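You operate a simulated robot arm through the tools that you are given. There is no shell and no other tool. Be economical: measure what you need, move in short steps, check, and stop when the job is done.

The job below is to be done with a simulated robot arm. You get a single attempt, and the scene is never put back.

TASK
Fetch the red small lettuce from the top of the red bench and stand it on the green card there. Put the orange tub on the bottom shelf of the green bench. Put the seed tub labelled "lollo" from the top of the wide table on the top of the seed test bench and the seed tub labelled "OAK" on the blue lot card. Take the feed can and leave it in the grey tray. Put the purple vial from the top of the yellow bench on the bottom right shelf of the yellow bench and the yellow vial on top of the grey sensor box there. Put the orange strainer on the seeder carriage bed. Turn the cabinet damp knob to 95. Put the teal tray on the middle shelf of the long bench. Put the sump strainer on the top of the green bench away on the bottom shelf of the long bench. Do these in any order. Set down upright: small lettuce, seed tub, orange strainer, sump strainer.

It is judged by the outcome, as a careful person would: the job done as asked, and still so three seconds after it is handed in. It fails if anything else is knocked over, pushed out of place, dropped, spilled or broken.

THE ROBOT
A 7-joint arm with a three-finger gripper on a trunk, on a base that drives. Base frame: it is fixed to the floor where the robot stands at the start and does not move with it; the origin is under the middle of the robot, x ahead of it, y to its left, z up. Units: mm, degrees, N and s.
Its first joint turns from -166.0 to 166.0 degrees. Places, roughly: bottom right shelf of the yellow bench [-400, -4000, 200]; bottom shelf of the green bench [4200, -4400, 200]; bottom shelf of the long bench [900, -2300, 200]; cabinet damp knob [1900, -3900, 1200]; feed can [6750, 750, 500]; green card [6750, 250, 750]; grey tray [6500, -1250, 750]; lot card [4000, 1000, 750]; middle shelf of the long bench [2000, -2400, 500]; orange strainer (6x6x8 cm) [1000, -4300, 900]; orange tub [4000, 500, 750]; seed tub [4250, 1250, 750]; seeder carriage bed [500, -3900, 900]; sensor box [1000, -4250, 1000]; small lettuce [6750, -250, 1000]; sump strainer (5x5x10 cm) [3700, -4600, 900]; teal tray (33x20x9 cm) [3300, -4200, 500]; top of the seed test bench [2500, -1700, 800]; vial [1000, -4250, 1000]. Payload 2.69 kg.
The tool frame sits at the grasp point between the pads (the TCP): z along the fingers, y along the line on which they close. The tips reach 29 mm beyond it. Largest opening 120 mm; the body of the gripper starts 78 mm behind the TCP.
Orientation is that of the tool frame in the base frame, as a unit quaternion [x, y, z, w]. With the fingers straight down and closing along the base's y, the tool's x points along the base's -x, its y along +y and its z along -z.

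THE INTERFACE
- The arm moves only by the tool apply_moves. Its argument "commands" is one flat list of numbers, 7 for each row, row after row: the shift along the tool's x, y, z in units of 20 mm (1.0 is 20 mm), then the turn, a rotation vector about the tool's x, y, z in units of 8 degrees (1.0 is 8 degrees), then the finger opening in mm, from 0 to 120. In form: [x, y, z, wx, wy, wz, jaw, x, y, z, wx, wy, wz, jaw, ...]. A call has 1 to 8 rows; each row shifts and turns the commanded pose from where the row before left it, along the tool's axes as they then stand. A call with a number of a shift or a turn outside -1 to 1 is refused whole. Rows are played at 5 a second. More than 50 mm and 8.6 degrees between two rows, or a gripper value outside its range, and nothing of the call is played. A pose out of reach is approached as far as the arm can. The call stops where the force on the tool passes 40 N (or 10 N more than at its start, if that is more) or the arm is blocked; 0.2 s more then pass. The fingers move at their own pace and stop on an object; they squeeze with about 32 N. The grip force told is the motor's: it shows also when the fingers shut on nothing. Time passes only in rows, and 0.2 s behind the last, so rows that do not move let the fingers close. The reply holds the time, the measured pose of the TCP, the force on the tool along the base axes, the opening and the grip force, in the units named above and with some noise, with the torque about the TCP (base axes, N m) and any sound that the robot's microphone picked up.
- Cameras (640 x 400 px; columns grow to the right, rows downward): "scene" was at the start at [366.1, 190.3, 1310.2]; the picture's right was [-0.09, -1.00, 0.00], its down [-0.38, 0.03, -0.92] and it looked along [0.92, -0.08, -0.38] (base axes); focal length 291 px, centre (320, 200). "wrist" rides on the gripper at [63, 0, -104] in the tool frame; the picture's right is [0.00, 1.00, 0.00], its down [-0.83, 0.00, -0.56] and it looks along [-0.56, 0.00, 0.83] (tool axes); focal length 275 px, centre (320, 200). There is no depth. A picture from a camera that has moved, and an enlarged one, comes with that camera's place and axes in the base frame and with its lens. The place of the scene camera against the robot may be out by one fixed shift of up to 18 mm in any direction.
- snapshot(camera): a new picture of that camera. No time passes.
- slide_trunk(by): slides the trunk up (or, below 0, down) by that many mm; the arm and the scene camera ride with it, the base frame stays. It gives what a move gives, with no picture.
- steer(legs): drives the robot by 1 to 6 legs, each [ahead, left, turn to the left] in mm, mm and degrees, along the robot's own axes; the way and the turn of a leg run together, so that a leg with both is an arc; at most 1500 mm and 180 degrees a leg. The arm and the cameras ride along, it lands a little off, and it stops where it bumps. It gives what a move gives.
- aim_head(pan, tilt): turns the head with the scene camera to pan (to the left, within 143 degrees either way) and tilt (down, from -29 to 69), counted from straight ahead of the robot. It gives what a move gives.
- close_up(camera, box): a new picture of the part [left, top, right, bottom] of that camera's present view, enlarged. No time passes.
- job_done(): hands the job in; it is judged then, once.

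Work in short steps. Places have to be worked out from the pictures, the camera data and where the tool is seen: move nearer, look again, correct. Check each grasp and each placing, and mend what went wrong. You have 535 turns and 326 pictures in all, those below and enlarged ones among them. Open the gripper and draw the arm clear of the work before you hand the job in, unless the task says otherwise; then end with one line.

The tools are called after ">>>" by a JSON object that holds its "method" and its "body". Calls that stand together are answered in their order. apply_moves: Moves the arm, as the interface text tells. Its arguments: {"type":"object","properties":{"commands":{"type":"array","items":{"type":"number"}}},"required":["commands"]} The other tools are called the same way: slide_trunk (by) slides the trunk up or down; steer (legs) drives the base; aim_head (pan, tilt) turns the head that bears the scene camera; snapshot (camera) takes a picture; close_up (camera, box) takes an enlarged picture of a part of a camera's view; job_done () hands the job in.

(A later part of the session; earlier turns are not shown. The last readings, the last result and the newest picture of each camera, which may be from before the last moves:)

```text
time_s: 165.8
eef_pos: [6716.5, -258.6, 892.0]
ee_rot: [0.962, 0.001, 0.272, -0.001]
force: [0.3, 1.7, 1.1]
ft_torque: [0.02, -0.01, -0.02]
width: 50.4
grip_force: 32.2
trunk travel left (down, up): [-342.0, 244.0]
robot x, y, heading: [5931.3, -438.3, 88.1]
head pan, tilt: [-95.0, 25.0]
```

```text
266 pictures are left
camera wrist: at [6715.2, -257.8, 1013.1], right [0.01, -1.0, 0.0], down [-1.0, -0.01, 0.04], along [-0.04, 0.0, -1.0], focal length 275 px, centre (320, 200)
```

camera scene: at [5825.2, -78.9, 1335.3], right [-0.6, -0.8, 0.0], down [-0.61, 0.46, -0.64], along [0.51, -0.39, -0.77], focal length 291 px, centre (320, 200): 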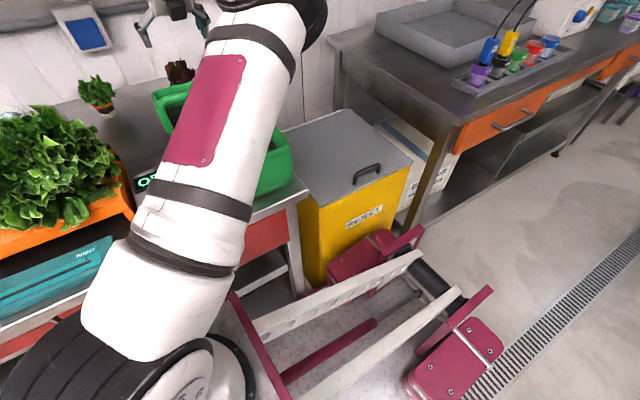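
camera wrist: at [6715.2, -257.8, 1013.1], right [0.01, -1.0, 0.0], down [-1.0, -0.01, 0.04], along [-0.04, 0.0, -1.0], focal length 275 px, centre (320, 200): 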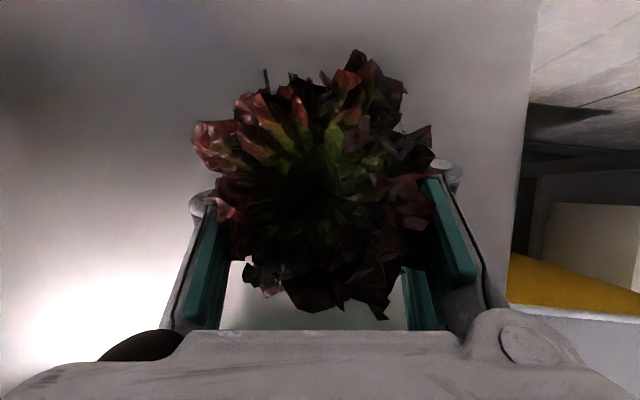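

Pot gripped (50 mm). Lift ~120 mm while drawing back ~40 mm from the shelf.

>>> {"method": "apply_moves", "body": {"commands": [0.53, 0, -0.848, 0, 0, 0, 30, 0.53, 0, -0.848, 0, 0, 0, 30, 0.2, 0, -0.88, 0, 0, 0, 30, 0.2, 0, -0.88, 0, 0, 0, 30, 0.2, 0, -0.88, 0, 0, 0, 30, 0.2, 0, -0.88, 0, 0, 0, 30, 0.2, 0, -0.88, 0, 0, 0, 30]}}

>>> {"method": "snapshot", "body": {"camera": "wrist"}}

>>> {"method": "aim_head", "body": {"pan": -80, "tilt": 25}}

>>> {"method": "snapshot", "body": {"camera": "scene"}}

```text
time_s: 167.4
eef_pos: [6685.8, -260.2, 1016.9]
ee_rot: [0.962, 0.001, 0.272, -0.002]
force: [-0.5, -1.0, -1.5]
ft_torque: [-0.01, -0.01, 0.0]
width: 50.5
grip_force: 32.1
trunk travel left (down, up): [-342.0, 244.0]
robot x, y, heading: [5929.0, -442.2, 88.1]
head pan, tilt: [-95.0, 25.0]
```

```text
265 pictures are left
camera wrist: at [6685.3, -258.7, 1137.9], right [0.01, -1.0, 0.0], down [-1.0, -0.01, 0.04], along [-0.04, 0.0, -1.0], focal length 275 px, centre (320, 200)
```

wrist: 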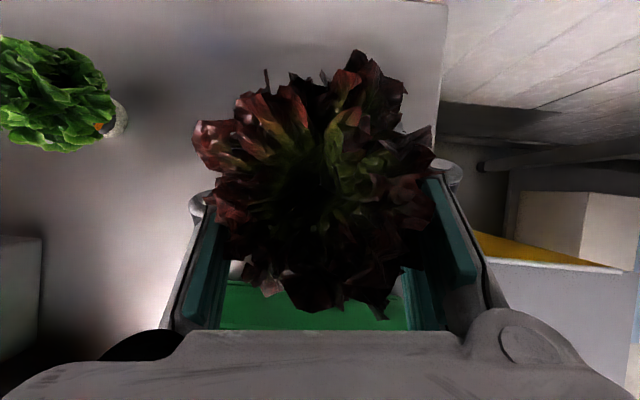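

```text
time_s: 168.2
eef_pos: [6686.8, -260.2, 1017.1]
ee_rot: [0.962, 0.001, 0.272, 0.0]
force: [-0.9, -0.5, 0.6]
ft_torque: [0.05, 0.03, 0.01]
width: 50.5
grip_force: 32.5
trunk travel left (down, up): [-342.0, 244.0]
robot x, y, heading: [5932.3, -442.6, 88.2]
head pan, tilt: [-80.0, 25.0]
```

```text
264 pictures are left
camera scene: at [5849.5, -175.9, 1372.7], right [0.14, -0.99, 0.0], down [-0.42, -0.06, -0.91], along [0.9, 0.13, -0.42], focal length 291 px, centre (320, 200)
```

scene: 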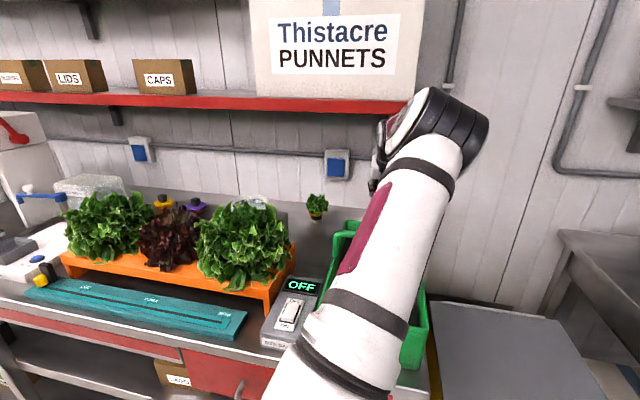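

I need to drive ~430 mm forward (+y) to serve the card. First raise and draw the arm back so nothing sweeps the lettuces.

>>> {"method": "apply_moves", "body": {"commands": [-0.22, 0, -0.965, 0, 0, 0, 30, -0.22, 0, -0.965, 0, 0, 0, 30, -0.22, 0, -0.965, 0, 0, 0, 30, -0.22, 0, -0.965, 0, 0, 0, 30, -0.22, 0, -0.965, 0, 0, 0, 30, -0.22, 0, -0.965, 0, 0, 0, 30, -0.848, 0, -0.53, 0, 0, 0, 30, -0.848, 0, -0.53, 0, 0, 0, 30]}}

>>> {"method": "apply_moves", "body": {"commands": [-0.848, 0, -0.53, 0, 0, 0, 30, -0.848, 0, -0.53, 0, 0, 0, 30, -0.848, 0, -0.53, 0, 0, 0, 30, -0.848, 0, -0.53, 0, 0, 0, 30, -0.848, 0, -0.53, 0, 0, 0, 30, -0.848, 0, -0.53, 0, 0, 0, 30, -0.848, 0, -0.53, 0, 0, 0, 30, -0.848, 0, -0.53, 0, 0, 0, 30]}}

>>> {"method": "slide_trunk", "body": {"by": 100}}

>>> {"method": "steer", "body": {"legs": [[430, 0, 0]]}}

>>> {"method": "snapshot", "body": {"camera": "wrist"}}

>>> {"method": "snapshot", "body": {"camera": "scene"}}

```text
time_s: 170.0
eef_pos: [6561.2, -259.6, 1102.3]
ee_rot: [0.962, 0.001, 0.272, -0.002]
force: [0.3, 1.4, -0.9]
ft_torque: [0.01, 0.0, -0.01]
width: 50.5
grip_force: 31.6
trunk travel left (down, up): [-342.0, 244.0]
robot x, y, heading: [5932.9, -443.5, 88.0]
head pan, tilt: [-80.0, 25.0]
```

```text
time_s: 171.8
eef_pos: [6454.8, -239.7, 1080.3]
ee_rot: [0.962, 0.0, 0.272, 0.0]
force: [-0.6, 0.1, -0.5]
ft_torque: [0.01, -0.02, -0.02]
width: 50.6
grip_force: 31.8
out of reach, approached as far as the arm can: row 5, 6, 7, 8
trunk travel left (down, up): [-342.0, 244.0]
robot x, y, heading: [5932.9, -437.7, 88.1]
head pan, tilt: [-80.0, 25.0]
```

```text
time_s: 173.1
eef_pos: [6455.9, -240.9, 1180.9]
ee_rot: [0.962, 0.001, 0.272, -0.002]
force: [-0.1, 0.1, -0.1]
ft_torque: [-0.03, 0.02, -0.02]
width: 50.5
grip_force: 31.8
trunk travel left (down, up): [-442.0, 144.0]
robot x, y, heading: [5930.3, -440.7, 88.0]
head pan, tilt: [-80.0, 25.0]
```

```text
time_s: 175.7
eef_pos: [6464.6, 187.2, 1180.6]
ee_rot: [0.962, 0.006, 0.272, -0.003]
force: [-0.6, 0.1, -1.2]
ft_torque: [0.0, -0.03, -0.04]
width: 50.5
grip_force: 32.2
trunk travel left (down, up): [-442.0, 144.0]
robot x, y, heading: [5940.6, -21.0, 89.0]
head pan, tilt: [-80.0, 25.0]
```

```text
263 pictures are left
camera wrist: at [6462.5, 187.7, 1301.8], right [0.02, -1.0, 0.0], down [-1.0, -0.02, 0.04], along [-0.04, 0.0, -1.0], focal length 275 px, centre (320, 200)
```

wrist: 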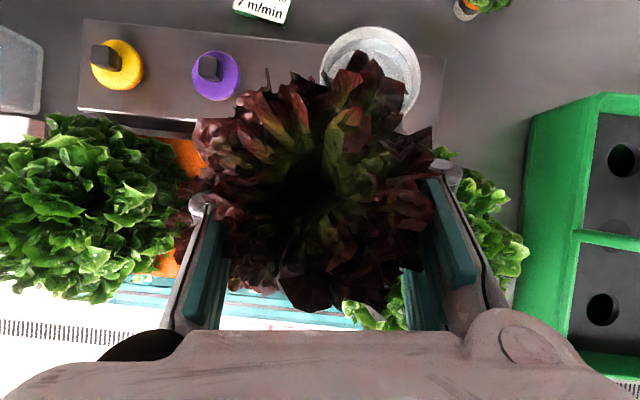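

```text
262 pictures are left
camera scene: at [5856.5, 183.3, 1472.6], right [0.15, -0.99, 0.0], down [-0.42, -0.06, -0.91], along [0.9, 0.14, -0.42], focal length 291 px, centre (320, 200)
```

scene: 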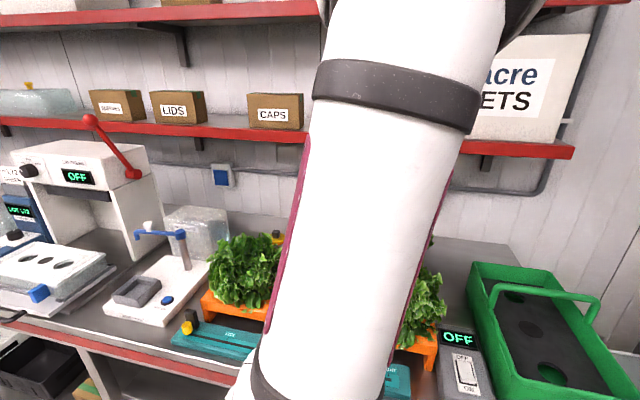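

The green card ("7 m/min") is at about (6760,280) behind the riser. I move over to y≈280, x≈6540, lower to ~1080 and look.

>>> {"method": "apply_moves", "body": {"commands": [0.636, -0.92, 0.4, 0, 0, 0, 30, 0.636, -0.92, 0.4, 0, 0, 0, 30, 0.636, -0.92, 0.4, 0, 0, 0, 30, 0.636, -0.92, 0.4, 0, 0, 0, 30, 0.636, -0.92, 0.4, 0, 0, 0, 30]}}

>>> {"method": "slide_trunk", "body": {"by": -100}}

>>> {"method": "snapshot", "body": {"camera": "wrist"}}

```text
time_s: 176.9
eef_pos: [6535.0, 280.1, 1179.0]
ee_rot: [0.962, 0.006, 0.272, -0.003]
force: [-0.1, -0.4, 0.9]
ft_torque: [0.0, -0.02, 0.01]
width: 50.5
grip_force: 32.2
trunk travel left (down, up): [-442.0, 144.0]
robot x, y, heading: [5947.8, -18.8, 88.7]
head pan, tilt: [-80.0, 25.0]
```

```text
time_s: 178.3
eef_pos: [6537.2, 279.4, 1080.8]
ee_rot: [0.962, 0.006, 0.273, -0.003]
force: [-0.3, 0.1, -0.4]
ft_torque: [-0.03, 0.02, 0.02]
width: 50.3
grip_force: 31.9
trunk travel left (down, up): [-342.0, 244.0]
robot x, y, heading: [5941.5, -22.1, 88.7]
head pan, tilt: [-80.0, 25.0]
```

```text
261 pictures are left
camera wrist: at [6536.2, 280.5, 1201.4], right [0.02, -1.0, 0.0], down [-1.0, -0.02, 0.04], along [-0.04, 0.0, -1.0], focal length 275 px, centre (320, 200)
```

wrist: 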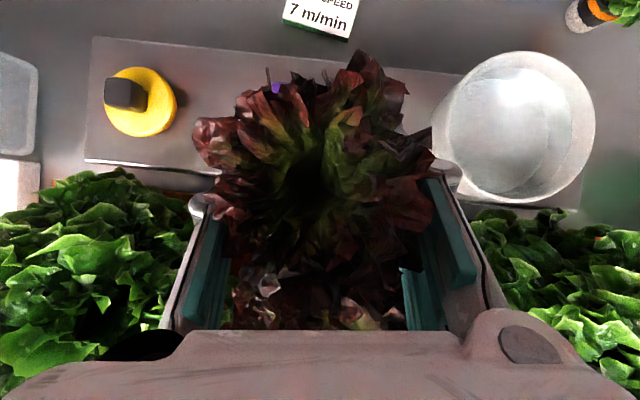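

Card near edge x≈6730, y≈280. I move forward 155 mm at this height, clear of the bottles (tops ≈970), and look.

>>> {"method": "apply_moves", "body": {"commands": [0.82, 0, 0.51, 0, 0, 0, 30, 0.82, 0, 0.51, 0, 0, 0, 30, 0.82, 0, 0.51, 0, 0, 0, 30, 0.82, 0, 0.51, 0, 0, 0, 30, 0.82, 0, 0.51, 0, 0, 0, 30, 0.82, 0, 0.51, 0, 0, 0, 30, 0.82, 0, 0.51, 0, 0, 0, 30, 0.82, 0, 0.51, 0, 0, 0, 30]}}

>>> {"method": "snapshot", "body": {"camera": "wrist"}}

>>> {"method": "snapshot", "body": {"camera": "scene"}}

```text
time_s: 180.1
eef_pos: [6692.9, 283.4, 1077.8]
ee_rot: [0.962, 0.007, 0.272, -0.003]
force: [0.5, 0.0, 0.0]
ft_torque: [0.01, -0.01, 0.02]
width: 50.3
grip_force: 31.7
trunk travel left (down, up): [-342.0, 244.0]
robot x, y, heading: [5939.4, -17.4, 88.6]
head pan, tilt: [-80.0, 25.0]
```

```text
260 pictures are left
camera wrist: at [6691.3, 282.7, 1199.2], right [0.02, -1.0, 0.0], down [-1.0, -0.02, 0.04], along [-0.04, 0.0, -1.0], focal length 275 px, centre (320, 200)
```

wrist: 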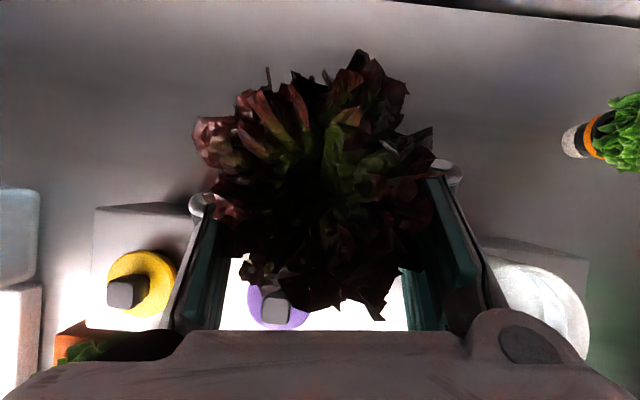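

```text
259 pictures are left
camera scene: at [5857.7, 244.5, 1372.7], right [0.15, -0.99, 0.0], down [-0.42, -0.06, -0.91], along [0.9, 0.14, -0.42], focal length 291 px, centre (320, 200)
```

scene: 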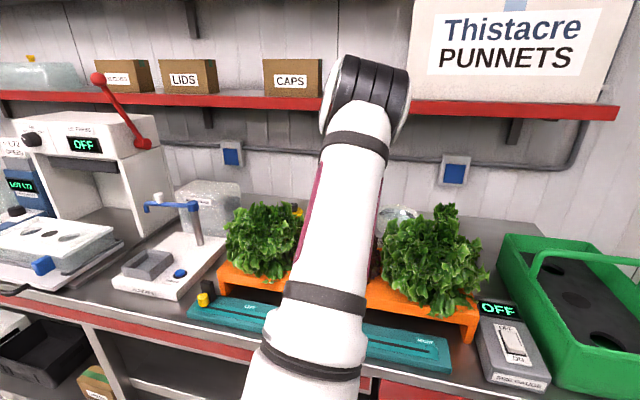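

Card centre estimated (6760,283); it's hidden under the foliage now. I descend most of the way and check.

>>> {"method": "apply_moves", "body": {"commands": [-0.175, 0, 0.91, 0, 0, 0, 30, -0.175, 0, 0.91, 0, 0, 0, 30, -0.175, 0, 0.91, 0, 0, 0, 30, -0.175, 0, 0.91, 0, 0, 0, 30, -0.175, 0, 0.91, 0, 0, 0, 30, -0.175, 0, 0.91, 0, 0, 0, 30, -0.175, 0, 0.91, 0, 0, 0, 30]}}

>>> {"method": "snapshot", "body": {"camera": "wrist"}}

>>> {"method": "snapshot", "body": {"camera": "scene"}}

```text
time_s: 181.7
eef_pos: [6739.6, 285.7, 957.6]
ee_rot: [0.962, 0.006, 0.272, -0.003]
force: [-0.6, 0.0, -0.6]
ft_torque: [0.03, -0.03, 0.02]
width: 50.4
grip_force: 32.1
trunk travel left (down, up): [-342.0, 244.0]
robot x, y, heading: [5947.1, -18.7, 88.8]
head pan, tilt: [-80.0, 25.0]
```

```text
258 pictures are left
camera wrist: at [6738.4, 285.8, 1079.4], right [0.02, -1.0, 0.0], down [-1.0, -0.02, 0.04], along [-0.04, 0.0, -1.0], focal length 275 px, centre (320, 200)
```

wrist: 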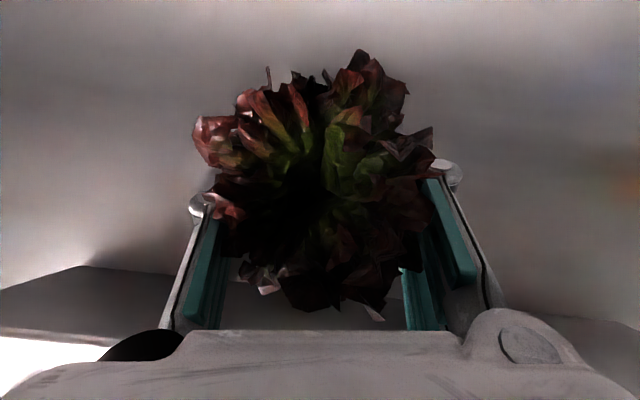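

```text
257 pictures are left
camera scene: at [5857.7, 244.5, 1372.7], right [0.15, -0.99, 0.0], down [-0.42, -0.06, -0.91], along [0.9, 0.14, -0.42], focal length 291 px, centre (320, 200)
```

scene: 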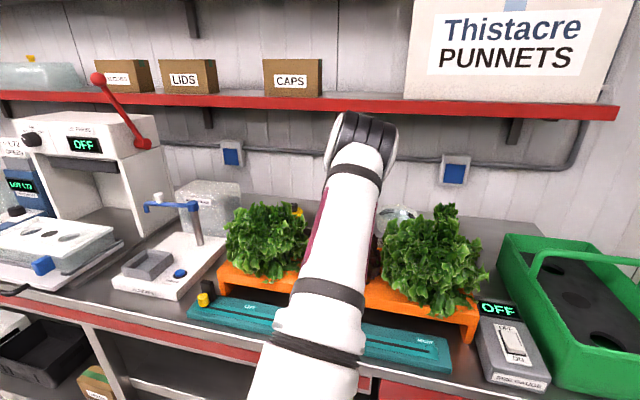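

Continue the last ~50 mm, then feel for contact.

>>> {"method": "apply_moves", "body": {"commands": [-0.18, 0.05, 0.91, 0, 0, 0, 30, -0.18, 0.05, 0.91, 0, 0, 0, 30, -0.17, 0.05, 0.9, 0, 0, 0, 30]}}

>>> {"method": "apply_moves", "body": {"commands": [-0.08, 0, 0.13, 0, 0, 0, 30, -0.08, 0, 0.13, 0, 0, 0, 30]}}

>>> {"method": "snapshot", "body": {"camera": "wrist"}}

```text
time_s: 182.5
eef_pos: [6758.0, 282.1, 908.5]
ee_rot: [0.962, 0.006, 0.272, -0.003]
force: [0.6, 0.0, 0.2]
ft_torque: [0.01, 0.02, 0.01]
width: 50.6
grip_force: 32.3
trunk travel left (down, up): [-342.0, 244.0]
robot x, y, heading: [5942.0, -15.0, 88.9]
head pan, tilt: [-80.0, 25.0]
```

```text
time_s: 183.1
eef_pos: [6758.3, 280.4, 903.1]
ee_rot: [0.962, 0.006, 0.275, -0.003]
force: [-3.5, 0.8, 11.6]
ft_torque: [0.01, 0.09, 0.01]
width: 50.6
grip_force: 32.3
trunk travel left (down, up): [-342.0, 244.0]
robot x, y, heading: [5942.4, -19.9, 88.9]
head pan, tilt: [-80.0, 25.0]
```

```text
256 pictures are left
camera wrist: at [6756.7, 281.7, 1024.6], right [0.02, -1.0, 0.0], down [-1.0, -0.02, 0.03], along [-0.03, 0.0, -1.0], focal length 275 px, centre (320, 200)
```

wrist: 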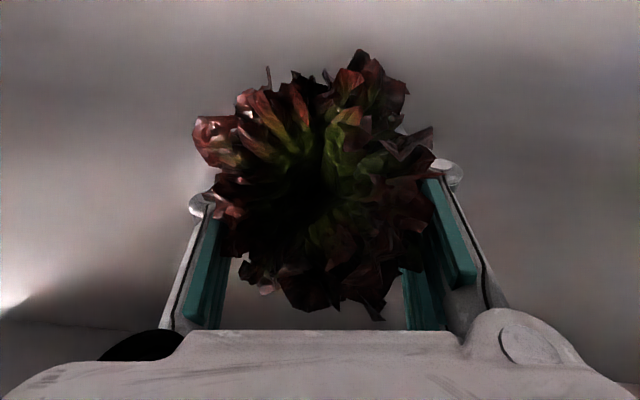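

Contact at z≈903, about a card's thickness above the bench grasp height — on the card. Release and draw back along the tool axis.

>>> {"method": "apply_moves", "body": {"commands": [0, 0, 0, 0, 0, 0, 70, 0, 0, 0, 0, 0, 0, 100, 0, 0, 0, 0, 0, 0, 118, 0, 0, -0.5, 0, 0, 0, 118, 0, 0, -1, 0, 0, 0, 118, 0, 0, -1, 0, 0, 0, 118, 0, 0, -1, 0, 0, 0, 118, 0, 0, -1, 0, 0, 0, 118]}}

>>> {"method": "apply_moves", "body": {"commands": [0, 0, -1, 0, 0, 0, 118, 0, 0, -1, 0, 0, 0, 118, 0, 0, -1, 0, 0, 0, 118, 0, 0, -1, 0, 0, 0, 118]}}

>>> {"method": "snapshot", "body": {"camera": "wrist"}}

```text
time_s: 184.9
eef_pos: [6710.5, 278.9, 976.5]
ee_rot: [0.962, 0.007, 0.272, -0.004]
force: [0.3, 0.8, -0.1]
ft_torque: [0.02, 0.0, 0.0]
width: 118.2
grip_force: 0.1
trunk travel left (down, up): [-342.0, 244.0]
robot x, y, heading: [5942.8, -16.0, 89.2]
head pan, tilt: [-80.0, 25.0]
```

```text
time_s: 185.9
eef_pos: [6667.8, 281.7, 1043.8]
ee_rot: [0.962, 0.006, 0.272, -0.003]
force: [0.3, 0.7, -0.1]
ft_torque: [0.01, 0.0, -0.03]
width: 118.2
grip_force: 0.0
trunk travel left (down, up): [-342.0, 244.0]
robot x, y, heading: [5941.7, -16.4, 88.6]
head pan, tilt: [-80.0, 25.0]
```

```text
255 pictures are left
camera wrist: at [6667.3, 281.9, 1164.7], right [0.02, -1.0, 0.0], down [-1.0, -0.02, 0.04], along [-0.04, 0.0, -1.0], focal length 275 px, centre (320, 200)
```

wrist: 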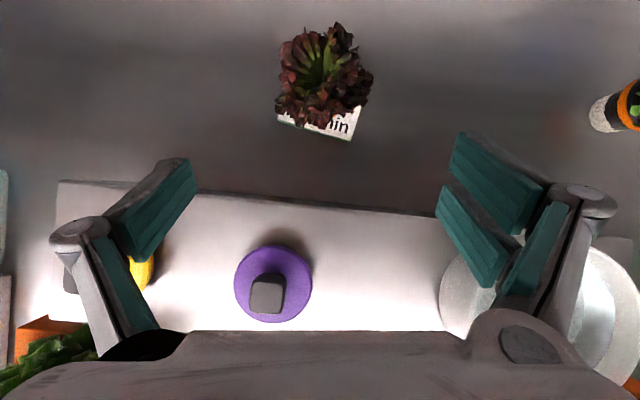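

The red lettuce stands on the green card. Retract the arm over the lettuces and look for the feed can on the lower shelf.

>>> {"method": "apply_moves", "body": {"commands": [-0.742, 0, -0.7, 0, 0, 0, 118, -0.742, 0, -0.7, 0, 0, 0, 118, -0.742, 0, -0.7, 0, 0, 0, 118, -0.742, 0, -0.7, 0, 0, 0, 118, -0.742, 0, -0.7, 0, 0, 0, 118, -0.742, 0, -0.7, 0, 0, 0, 118, -0.742, 0, -0.7, 0, 0, 0, 118, -0.742, 0, -0.7, 0, 0, 0, 118]}}

>>> {"method": "apply_moves", "body": {"commands": [-0.742, 0, -0.7, 0, 0, 0, 118, -0.742, 0, -0.7, 0, 0, 0, 118, -0.742, 0, -0.7, 0, 0, 0, 118, -0.742, 0, -0.7, 0, 0, 0, 118, -0.742, 0, -0.7, 0, 0, 0, 118, -0.742, 0, -0.7, 0, 0, 0, 118, -0.742, 0, -0.7, 0, 0, 0, 118, -0.742, 0, -0.7, 0, 0, 0, 118]}}

>>> {"method": "slide_trunk", "body": {"by": 100}}

>>> {"method": "steer", "body": {"legs": [[0, 450, 0]]}}

>>> {"method": "aim_head", "body": {"pan": -55, "tilt": 40}}

>>> {"method": "snapshot", "body": {"camera": "scene"}}

```text
time_s: 187.7
eef_pos: [6507.4, 277.6, 1079.7]
ee_rot: [0.962, 0.006, 0.272, -0.004]
force: [-0.3, -0.5, -0.5]
ft_torque: [0.03, 0.02, 0.02]
width: 118.1
grip_force: 0.0
trunk travel left (down, up): [-342.0, 244.0]
robot x, y, heading: [5941.8, -17.8, 88.9]
head pan, tilt: [-80.0, 25.0]
```

```text
time_s: 189.5
eef_pos: [6431.0, 289.3, 1080.4]
ee_rot: [0.962, 0.006, 0.273, -0.003]
force: [0.3, -0.5, 0.1]
ft_torque: [0.04, 0.02, 0.01]
width: 118.2
grip_force: 0.1
out of reach, approached as far as the arm can: row 4, 5, 6, 7, 8
trunk travel left (down, up): [-342.0, 244.0]
robot x, y, heading: [5944.2, -17.7, 88.7]
head pan, tilt: [-80.0, 25.0]
```

```text
time_s: 190.8
eef_pos: [6428.7, 290.9, 1179.8]
ee_rot: [0.962, 0.006, 0.272, -0.003]
force: [-0.2, 0.1, -0.1]
ft_torque: [-0.01, -0.01, 0.01]
width: 118.1
grip_force: 0.2
trunk travel left (down, up): [-442.0, 144.0]
robot x, y, heading: [5945.0, -20.8, 88.8]
head pan, tilt: [-80.0, 25.0]
```

```text
time_s: 193.5
eef_pos: [5971.0, 302.2, 1179.2]
ee_rot: [0.962, 0.012, 0.272, -0.003]
force: [-0.5, -0.3, 0.0]
ft_torque: [-0.01, -0.02, 0.02]
width: 118.0
grip_force: 0.1
trunk travel left (down, up): [-442.0, 144.0]
robot x, y, heading: [5490.6, -11.9, 89.4]
head pan, tilt: [-80.0, 25.0]
```

```text
time_s: 194.4
eef_pos: [5970.1, 302.1, 1179.5]
ee_rot: [0.962, 0.012, 0.272, -0.003]
force: [0.4, -0.4, -0.1]
ft_torque: [-0.01, -0.01, 0.02]
width: 118.1
grip_force: 0.0
trunk travel left (down, up): [-442.0, 144.0]
robot x, y, heading: [5488.3, -15.1, 89.6]
head pan, tilt: [-55.0, 40.0]
```

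```text
254 pictures are left
camera scene: at [5379.0, 222.3, 1449.3], right [0.56, -0.83, 0.0], down [-0.53, -0.36, -0.77], along [0.63, 0.43, -0.64], focal length 291 px, centre (320, 200)
```

scene: 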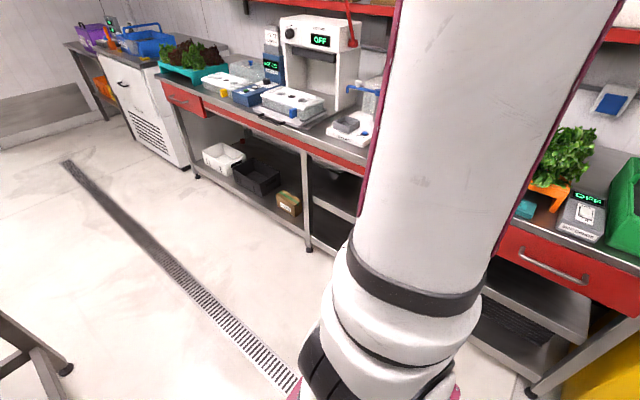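

I look for the feed can with a lower viewpoint, and also check the tub labels from this (east) side.

>>> {"method": "aim_head", "body": {"pan": 50, "tilt": 20}}

>>> {"method": "snapshot", "body": {"camera": "scene"}}

>>> {"method": "close_up", "body": {"camera": "scene", "box": [260, 140, 400, 228]}}

>>> {"method": "slide_trunk", "body": {"by": -350}}

>>> {"method": "aim_head", "body": {"pan": -50, "tilt": 25}}

>>> {"method": "snapshot", "body": {"camera": "scene"}}

```text
time_s: 196.2
eef_pos: [5970.8, 302.8, 1180.1]
ee_rot: [0.962, 0.012, 0.272, -0.004]
force: [0.5, 1.5, -0.1]
ft_torque: [0.0, 0.02, 0.0]
width: 118.0
grip_force: 0.1
trunk travel left (down, up): [-442.0, 144.0]
robot x, y, heading: [5486.5, -13.7, 89.4]
head pan, tilt: [50.0, 20.0]
```

```text
253 pictures are left
camera scene: at [5238.2, 234.9, 1480.7], right [0.65, 0.76, 0.0], down [0.26, -0.22, -0.94], along [-0.71, 0.61, -0.34], focal length 291 px, centre (320, 200)
```

scene: 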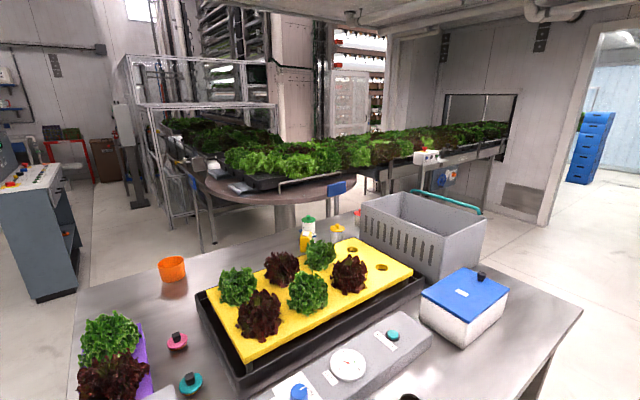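

```text
4.55 times, centred on (330, 184) of scene
camera zoom: at [5238.2, 234.9, 1480.7], right [0.65, 0.76, 0.0], down [0.26, -0.22, -0.94], along [-0.71, 0.61, -0.34], focal length 1321 px, centre (274, 273)
```

zoom: 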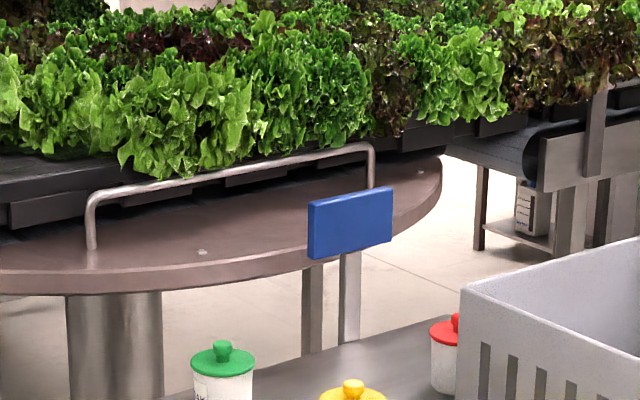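

```text
time_s: 199.7
eef_pos: [5971.8, 393.1, 830.0]
ee_rot: [0.962, 0.012, 0.272, -0.004]
force: [0.0, 0.9, -0.3]
ft_torque: [0.01, 0.0, 0.0]
width: 118.1
grip_force: 0.1
trunk travel left (down, up): [-92.0, 494.0]
robot x, y, heading: [5486.9, -14.0, 89.6]
head pan, tilt: [50.0, 20.0]
```

```text
time_s: 201.4
eef_pos: [5973.0, 392.5, 831.0]
ee_rot: [0.962, 0.012, 0.272, -0.004]
force: [1.1, 0.1, 0.8]
ft_torque: [-0.03, 0.03, 0.01]
width: 117.9
grip_force: 0.0
trunk travel left (down, up): [-92.0, 494.0]
robot x, y, heading: [5490.3, -15.5, 89.3]
head pan, tilt: [-50.0, 25.0]
```

```text
251 pictures are left
camera scene: at [5381.2, 356.8, 1122.5], right [0.64, -0.77, 0.0], down [-0.33, -0.27, -0.91], along [0.7, 0.58, -0.42], focal length 291 px, centre (320, 200)
```

scene: 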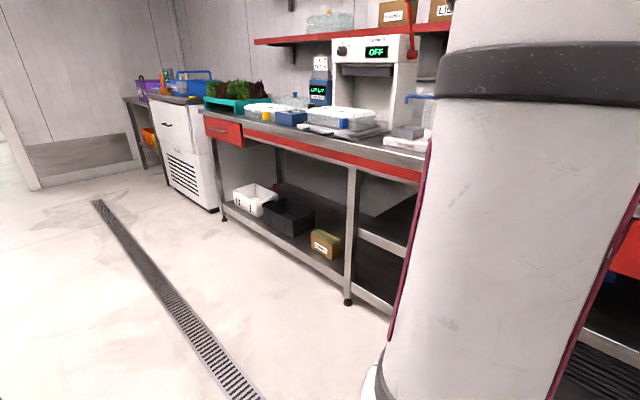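

The arm hides y≈750. I back up 480 mm to see that shelf past the arm.

>>> {"method": "steer", "body": {"legs": [[-480, 0, 0]]}}

>>> {"method": "aim_head", "body": {"pan": -45, "tilt": 15}}

>>> {"method": "snapshot", "body": {"camera": "scene"}}

```text
time_s: 204.3
eef_pos: [5964.9, -81.4, 830.6]
ee_rot: [0.962, 0.015, 0.272, -0.005]
force: [0.6, -0.4, -0.9]
ft_torque: [-0.02, -0.02, 0.0]
width: 117.9
grip_force: 0.1
trunk travel left (down, up): [-92.0, 494.0]
robot x, y, heading: [5486.5, -487.8, 89.8]
head pan, tilt: [-50.0, 25.0]
```

```text
time_s: 205.0
eef_pos: [5966.1, -82.2, 829.7]
ee_rot: [0.962, 0.014, 0.272, -0.005]
force: [-0.3, 0.0, -0.2]
ft_torque: [0.01, -0.01, 0.01]
width: 117.9
grip_force: 0.0
trunk travel left (down, up): [-92.0, 494.0]
robot x, y, heading: [5485.0, -490.1, 89.9]
head pan, tilt: [-45.0, 15.0]
```

```text
250 pictures are left
camera scene: at [5371.2, -114.0, 1138.6], right [0.7, -0.71, 0.0], down [-0.18, -0.18, -0.97], along [0.69, 0.68, -0.26], focal length 291 px, centre (320, 200)
```

scene: 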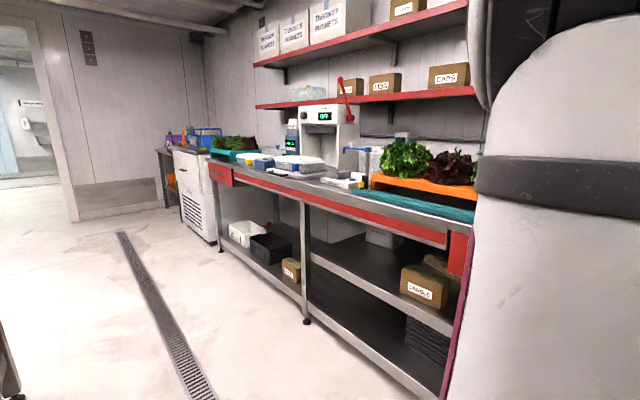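

>>> {"method": "close_up", "body": {"camera": "scene", "box": [290, 190, 480, 310]}}

```text
3.33 times, centred on (385, 250) of scene
camera zoom: at [5371.2, -114.0, 1138.6], right [0.7, -0.71, 0.0], down [-0.18, -0.18, -0.97], along [0.69, 0.68, -0.26], focal length 969 px, centre (103, 33)
```

zoom: 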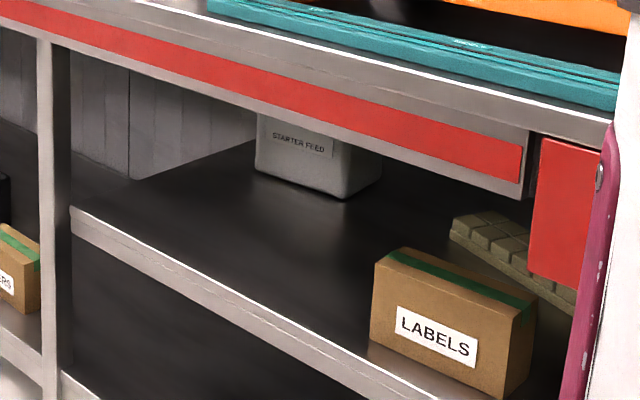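

The feed can is the grey "STARTER FEED" tin toward the back of the middle shelf (~(6700,720), shelf z≈460). I'll turn to face the bench and position in front of it.

>>> {"method": "slide_trunk", "body": {"by": 250}}

>>> {"method": "steer", "body": {"legs": [[0, 100, 0], [0, 0, -90], [250, 0, 0], [0, 900, 0]]}}

>>> {"method": "aim_head", "body": {"pan": 15, "tilt": 30}}

>>> {"method": "snapshot", "body": {"camera": "scene"}}

```text
time_s: 207.6
eef_pos: [5965.0, -81.0, 1080.1]
ee_rot: [0.962, 0.014, 0.272, -0.005]
force: [0.0, 0.3, -0.7]
ft_torque: [0.0, 0.01, 0.0]
width: 118.0
grip_force: 0.1
trunk travel left (down, up): [-342.0, 244.0]
robot x, y, heading: [5486.2, -488.0, 89.9]
head pan, tilt: [-45.0, 15.0]
```

```text
time_s: 218.3
eef_pos: [6047.4, -75.1, 1080.3]
ee_rot: [0.688, -0.673, 0.195, 0.19]
force: [0.6, 0.0, -0.2]
ft_torque: [-0.01, 0.01, 0.01]
width: 118.0
grip_force: 0.0
trunk travel left (down, up): [-342.0, 244.0]
robot x, y, heading: [5647.9, 410.3, -0.9]
head pan, tilt: [-45.0, 15.0]
```

```text
time_s: 219.6
eef_pos: [6047.0, -75.3, 1080.9]
ee_rot: [0.687, -0.674, 0.195, 0.191]
force: [0.4, 0.5, -0.2]
ft_torque: [-0.04, 0.01, 0.02]
width: 118.2
grip_force: 0.1
trunk travel left (down, up): [-342.0, 244.0]
robot x, y, heading: [5649.7, 411.1, -1.1]
head pan, tilt: [15.0, 30.0]
```

```text
248 pictures are left
camera scene: at [5982.2, 627.9, 1364.7], right [0.24, -0.97, 0.0], down [-0.48, -0.12, -0.87], along [0.84, 0.21, -0.5], focal length 291 px, centre (320, 200)
```

scene: 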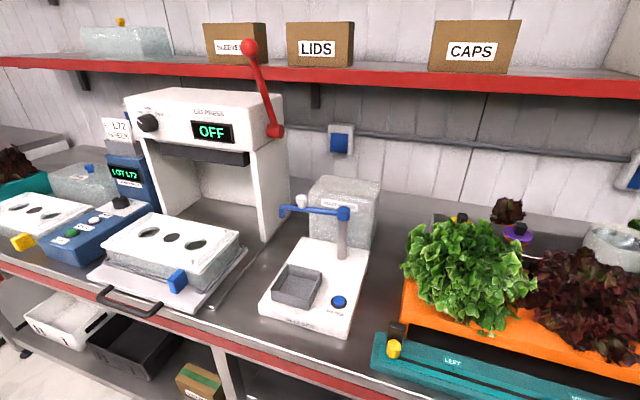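

I'll instead stand parallel to the bench, further out, stretch the arm horizontally to the right at shelf height, and insert by strafing the base. First turn back to heading 90.

>>> {"method": "slide_trunk", "body": {"by": 100}}

>>> {"method": "steer", "body": {"legs": [[-30, -660, 0], [0, 0, 91], [0, 140, 0], [640, 0, 0]]}}

>>> {"method": "snapshot", "body": {"camera": "wrist"}}

>>> {"method": "aim_head", "body": {"pan": 100, "tilt": 45}}

>>> {"method": "snapshot", "body": {"camera": "scene"}}

```text
time_s: 220.9
eef_pos: [6047.2, -74.5, 1179.7]
ee_rot: [0.687, -0.674, 0.195, 0.191]
force: [-0.6, -0.1, 0.3]
ft_torque: [-0.01, -0.01, 0.01]
width: 118.0
grip_force: 0.1
trunk travel left (down, up): [-442.0, 144.0]
robot x, y, heading: [5645.3, 413.4, -1.0]
head pan, tilt: [15.0, 30.0]
```

```text
time_s: 232.5
eef_pos: [5947.5, 794.2, 1180.9]
ee_rot: [0.962, 0.013, 0.272, -0.004]
force: [-0.9, 0.0, 0.4]
ft_torque: [0.01, -0.03, 0.02]
width: 118.1
grip_force: 0.1
trunk travel left (down, up): [-442.0, 144.0]
robot x, y, heading: [5466.4, 386.8, 89.6]
head pan, tilt: [15.0, 30.0]
```

```text
247 pictures are left
camera wrist: at [5947.2, 795.0, 1301.3], right [0.03, -1.0, 0.0], down [-1.0, -0.03, 0.04], along [-0.04, 0.0, -1.0], focal length 275 px, centre (320, 200)
```

wrist: 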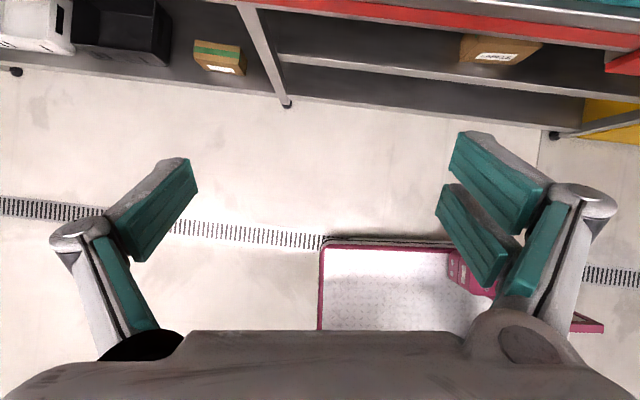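

```text
time_s: 234.1
eef_pos: [5947.8, 794.5, 1178.6]
ee_rot: [0.962, 0.013, 0.273, -0.005]
force: [0.3, -0.2, 0.3]
ft_torque: [-0.02, 0.0, 0.0]
width: 118.0
grip_force: 0.0
trunk travel left (down, up): [-442.0, 144.0]
robot x, y, heading: [5464.3, 387.0, 89.6]
head pan, tilt: [100.0, 45.0]
```

```text
246 pictures are left
camera scene: at [5205.3, 561.9, 1442.0], right [-0.16, 0.99, 0.0], down [0.7, 0.12, -0.71], along [-0.7, -0.12, -0.71], focal length 291 px, centre (320, 200)
```

scene: 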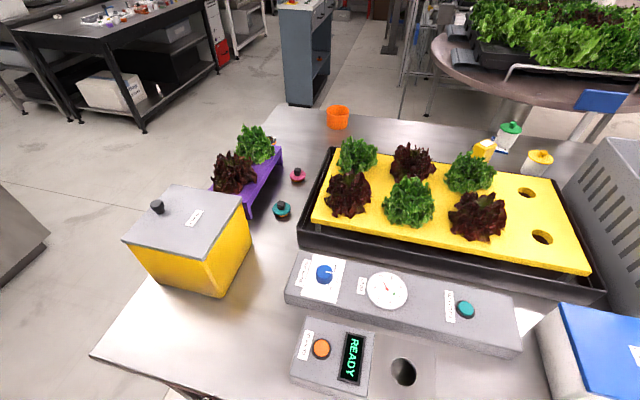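

Now tilt the tool to horizontal (pointing +x) and extend.

>>> {"method": "apply_moves", "body": {"commands": [0, 0, 0.5, 0, 1, 0, 118, 0, 0, 0.5, 0, 1, 0, 118, 0, 0, 0.5, 0, 1, 0, 118, 0, 0, 0.5, 0, 1, 0, 118, 0, 0, 0.5, 0, 1, 0, 118, 0, 0, 0.5, 0, 1, 0, 118, 0, 0, 0.5, 0, 1, 0, 118, 0, 0, 0.5, 0, 0.3, 0, 118]}}

>>> {"method": "slide_trunk", "body": {"by": -300}}

>>> {"method": "aim_head", "body": {"pan": -60, "tilt": 35}}

>>> {"method": "snapshot", "body": {"camera": "scene"}}

>>> {"method": "snapshot", "body": {"camera": "wrist"}}

```text
time_s: 235.9
eef_pos: [6009.6, 791.9, 1142.4]
ee_rot: [0.734, 0.008, 0.679, 0.004]
force: [-0.9, -0.1, 0.0]
ft_torque: [0.0, 0.05, -0.01]
width: 117.8
grip_force: 0.0
out of reach, approached as far as the arm can: row 3
trunk travel left (down, up): [-442.0, 144.0]
robot x, y, heading: [5465.8, 388.5, 89.6]
head pan, tilt: [100.0, 45.0]
```

```text
time_s: 238.9
eef_pos: [6009.7, 845.0, 841.6]
ee_rot: [0.735, 0.007, 0.679, 0.005]
force: [0.5, -0.3, 0.0]
ft_torque: [0.03, 0.0, 0.02]
width: 117.7
grip_force: 0.1
trunk travel left (down, up): [-142.0, 444.0]
robot x, y, heading: [5463.8, 388.9, 89.5]
head pan, tilt: [100.0, 45.0]
```

```text
time_s: 241.4
eef_pos: [6009.9, 846.0, 841.7]
ee_rot: [0.735, 0.007, 0.678, 0.005]
force: [-0.1, -1.2, 0.0]
ft_torque: [0.01, -0.02, -0.01]
width: 117.9
grip_force: 0.0
trunk travel left (down, up): [-142.0, 444.0]
robot x, y, heading: [5464.8, 389.5, 89.5]
head pan, tilt: [-60.0, 35.0]
```

```text
245 pictures are left
camera scene: at [5363.1, 738.8, 1157.1], right [0.49, -0.87, 0.0], down [-0.5, -0.28, -0.82], along [0.71, 0.4, -0.57], focal length 291 px, centre (320, 200)
```

scene: 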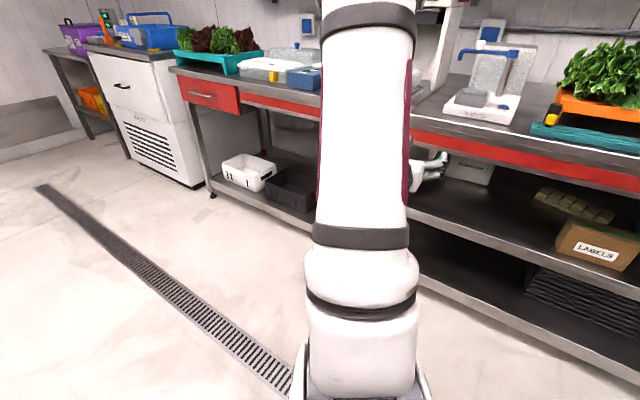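

```text
244 pictures are left
camera wrist: at [5910.9, 847.2, 912.2], right [0.0, -1.0, 0.02], down [-0.62, -0.02, -0.78], along [0.78, -0.01, -0.62], focal length 275 px, centre (320, 200)
```

wrist: 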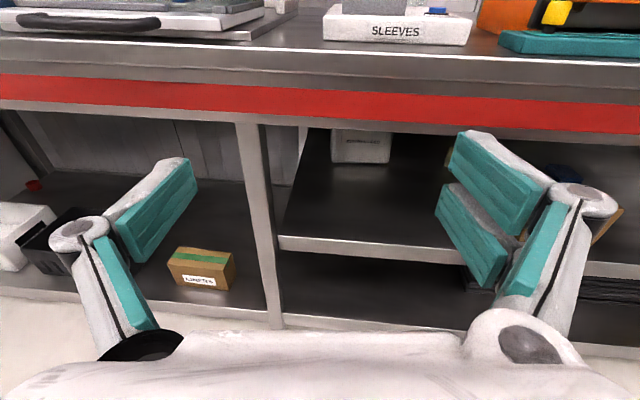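

I zoom in on the feed can with the wrist camera.

>>> {"method": "close_up", "body": {"camera": "wrist", "box": [280, 90, 460, 210]}}

>>> {"method": "slide_trunk", "body": {"by": -130}}

>>> {"method": "close_up", "body": {"camera": "wrist", "box": [280, 20, 480, 150]}}

>>> {"method": "snapshot", "body": {"camera": "wrist"}}

```text
3.33 times, centred on (370, 150) of wrist
camera zoom: at [5910.9, 847.2, 912.2], right [0.0, -1.0, 0.02], down [-0.62, -0.02, -0.78], along [0.78, -0.01, -0.62], focal length 918 px, centre (153, 367)
```

zoom: 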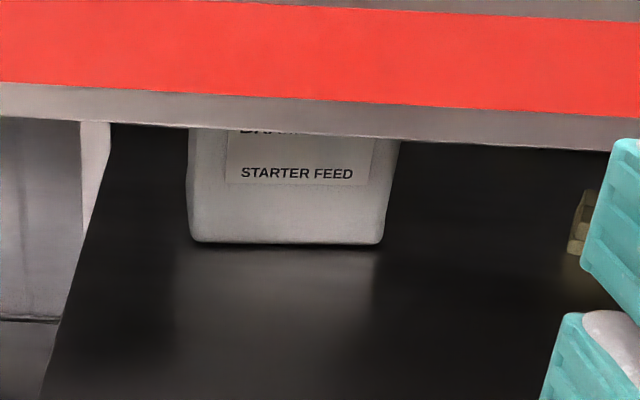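

```text
time_s: 242.9
eef_pos: [6010.4, 845.9, 712.1]
ee_rot: [0.735, 0.007, 0.678, 0.005]
force: [0.2, -0.4, 0.8]
ft_torque: [-0.02, 0.02, 0.0]
width: 118.1
grip_force: 0.0
trunk travel left (down, up): [-12.0, 574.0]
robot x, y, heading: [5465.9, 391.3, 89.8]
head pan, tilt: [-60.0, 35.0]
```

```text
3.08 times, centred on (380, 85) of wrist
camera zoom: at [5911.0, 847.1, 782.3], right [0.0, -1.0, 0.02], down [-0.62, -0.02, -0.78], along [0.78, -0.01, -0.62], focal length 847 px, centre (135, 554)
```

zoom: 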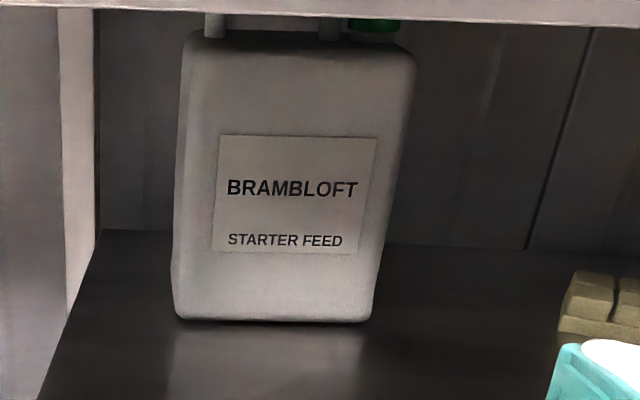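

```text
241 pictures are left
camera wrist: at [5911.0, 847.1, 782.3], right [0.0, -1.0, 0.02], down [-0.62, -0.02, -0.78], along [0.78, -0.01, -0.62], focal length 275 px, centre (320, 200)
```

wrist: 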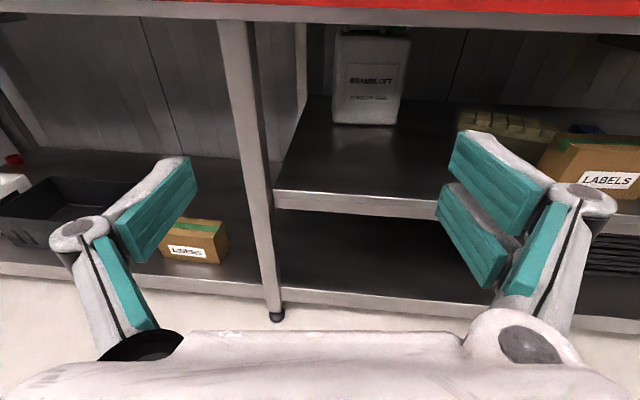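

It's a jerrycan (≈177 wide, 220 tall) with a top handle and green cap. I lower the hand to look at the handle under the apron.

>>> {"method": "apply_moves", "body": {"commands": [-1, 0, 0, 0, 0.5, 0, 118, -1, 0, 0, 0, 0, 0, 118, -1, 0, 0, 0, 0, 0, 118, -1, 0, 0, 0, 0, 0, 118, -1, 0, 0, 0, 0, 0, 118, -0.5, 0.8, 0, 0, 0, 0, 118, 0, 0.8, 0, 0, 0, 0, 118]}}

>>> {"method": "snapshot", "body": {"camera": "wrist"}}

>>> {"method": "close_up", "body": {"camera": "wrist", "box": [240, 0, 440, 125]}}

```text
time_s: 244.6
eef_pos: [6008.4, 810.5, 602.9]
ee_rot: [0.711, 0.007, 0.704, 0.005]
force: [1.0, -0.1, -0.2]
ft_torque: [0.0, 0.01, 0.03]
width: 118.0
grip_force: 0.2
trunk travel left (down, up): [-12.0, 574.0]
robot x, y, heading: [5467.1, 389.3, 89.5]
head pan, tilt: [-60.0, 35.0]
```

```text
240 pictures are left
camera wrist: at [5904.1, 812.0, 666.9], right [0.0, -1.0, 0.02], down [-0.56, -0.02, -0.83], along [0.83, -0.01, -0.56], focal length 275 px, centre (320, 200)
```

wrist: 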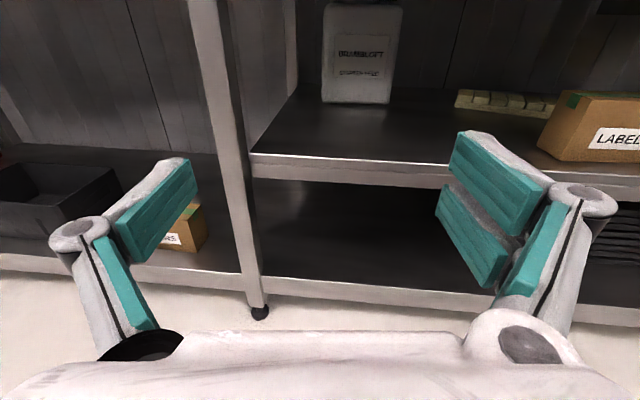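

```text
3.20 times, centred on (340, 62) of wrist
camera zoom: at [5904.1, 812.0, 666.9], right [0.0, -1.0, 0.02], down [-0.56, -0.02, -0.83], along [0.83, -0.01, -0.56], focal length 881 px, centre (256, 640)
```

zoom: 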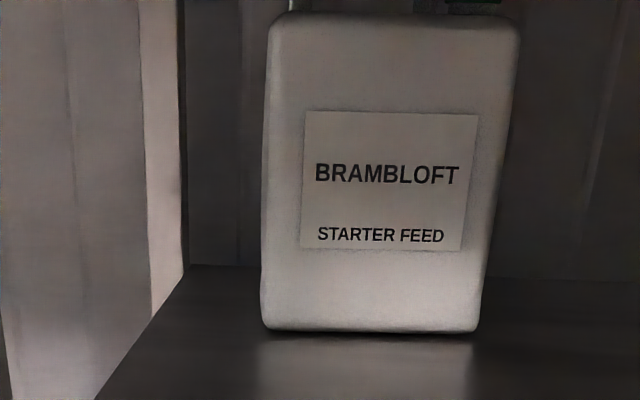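

I pitch the tool up 24° to see the handle.

>>> {"method": "apply_moves", "body": {"commands": [0, 0, 0, 0, 1, 0, 118, 0, 0, 0, 0, 1, 0, 118, 0, 0, 0, 0, 1, 0, 118]}}

>>> {"method": "snapshot", "body": {"camera": "wrist"}}

>>> {"method": "close_up", "body": {"camera": "wrist", "box": [240, 20, 440, 145]}}

```text
time_s: 245.3
eef_pos: [6007.5, 811.4, 603.3]
ee_rot: [0.548, 0.008, 0.836, 0.003]
force: [-0.1, -0.1, -0.3]
ft_torque: [0.0, -0.02, -0.02]
width: 118.1
grip_force: 0.0
trunk travel left (down, up): [-12.0, 574.0]
robot x, y, heading: [5464.0, 393.3, 89.5]
head pan, tilt: [-60.0, 35.0]
```

```text
238 pictures are left
camera wrist: at [5886.9, 812.5, 618.2], right [0.0, -1.0, 0.02], down [-0.18, -0.02, -0.98], along [0.98, 0.0, -0.18], focal length 275 px, centre (320, 200)
```

wrist: 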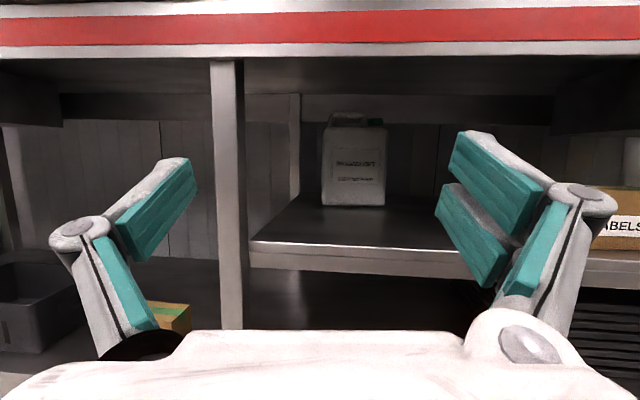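

```text
3.20 times, centred on (340, 82) of wrist
camera zoom: at [5886.9, 812.5, 618.2], right [0.0, -1.0, 0.02], down [-0.18, -0.02, -0.98], along [0.98, 0.0, -0.18], focal length 881 px, centre (256, 576)
```

zoom: 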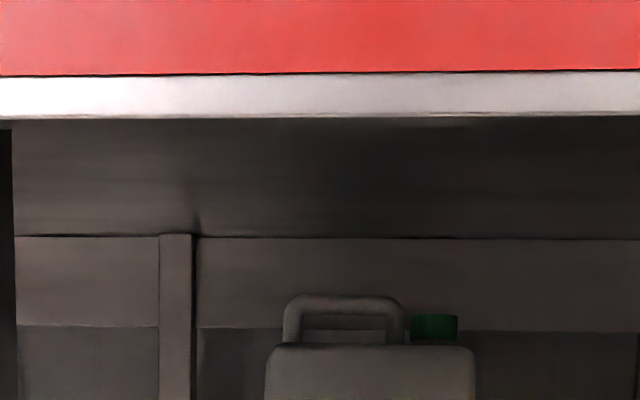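

Handle bar: z≈717, y≈695–769, x≈6716; can top ≈677; apron bottom ≈726–746, underside ≈800. I'll set pitch to ~9° up and roll the jaw vertical.

>>> {"method": "apply_moves", "body": {"commands": [0, 0, 0, 0, -0.9, 0, 100, 0, 0, 0, 0, -0.9, 0, 80, 0, 0, 0, 0, 0, 1, 60, 0, 0, 0, 0, 0, 1, 40, 0, 0, 0, 0, 0, 1, 36, 0, 0, 0, 0, 0, 1, 36, 0, 0, 0, 0, 0, 1, 36, 0, 0, 0, 0, 0, 1, 36]}}

>>> {"method": "apply_moves", "body": {"commands": [0, 0, 0, 0, 0, 1, 36, 0, 0, 0, 0, 0, 1, 36, 0, 0, 0, 0, 0, 1, 36, 0, 0, 0, 0, 0, 1, 36, 0, 0, 0, 0, 0, 1, 36, 0, 0, 0, 0, 0, 0.25, 36]}}

>>> {"method": "snapshot", "body": {"camera": "wrist"}}

>>> {"method": "snapshot", "body": {"camera": "scene"}}

```text
time_s: 247.2
eef_pos: [6006.2, 812.6, 602.0]
ee_rot: [0.596, -0.258, 0.696, -0.306]
force: [0.8, -0.2, 0.1]
ft_torque: [-0.01, 0.03, 0.0]
width: 36.1
grip_force: 0.1
trunk travel left (down, up): [-12.0, 574.0]
robot x, y, heading: [5466.0, 391.3, 89.2]
head pan, tilt: [-60.0, 35.0]
```

```text
time_s: 248.6
eef_pos: [6007.9, 812.0, 603.6]
ee_rot: [0.464, -0.454, 0.541, -0.535]
force: [0.2, -0.1, 0.1]
ft_torque: [0.01, -0.02, 0.0]
width: 36.0
grip_force: 0.0
trunk travel left (down, up): [-12.0, 574.0]
robot x, y, heading: [5468.0, 390.2, 89.5]
head pan, tilt: [-60.0, 35.0]
```

```text
236 pictures are left
camera wrist: at [5904.7, 748.0, 586.6], right [0.16, -0.02, -0.99], down [-0.55, 0.83, -0.1], along [0.82, 0.56, 0.12], focal length 275 px, centre (320, 200)
```

wrist: 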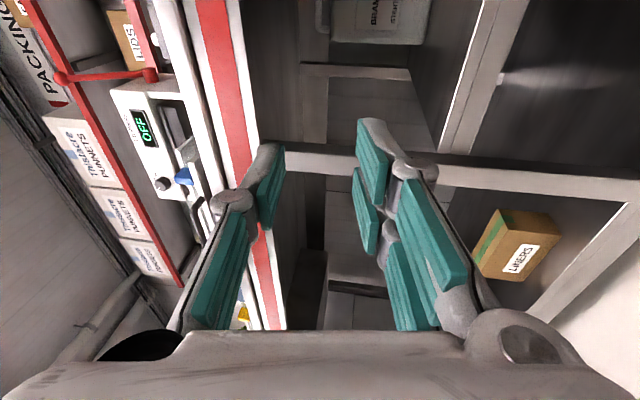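

```text
235 pictures are left
camera scene: at [5363.2, 740.4, 1027.4], right [0.49, -0.87, 0.0], down [-0.5, -0.28, -0.82], along [0.71, 0.4, -0.57], focal length 291 px, centre (320, 200)
```

scene: 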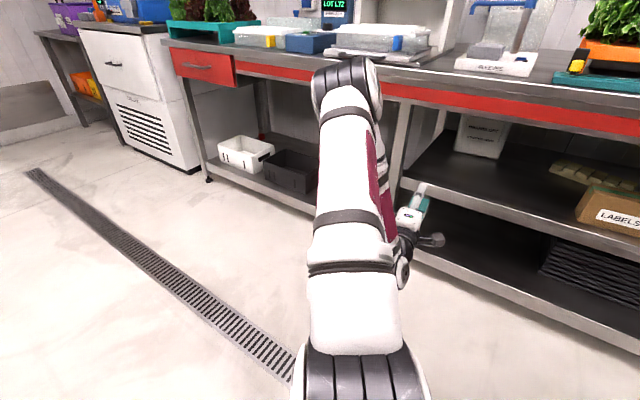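

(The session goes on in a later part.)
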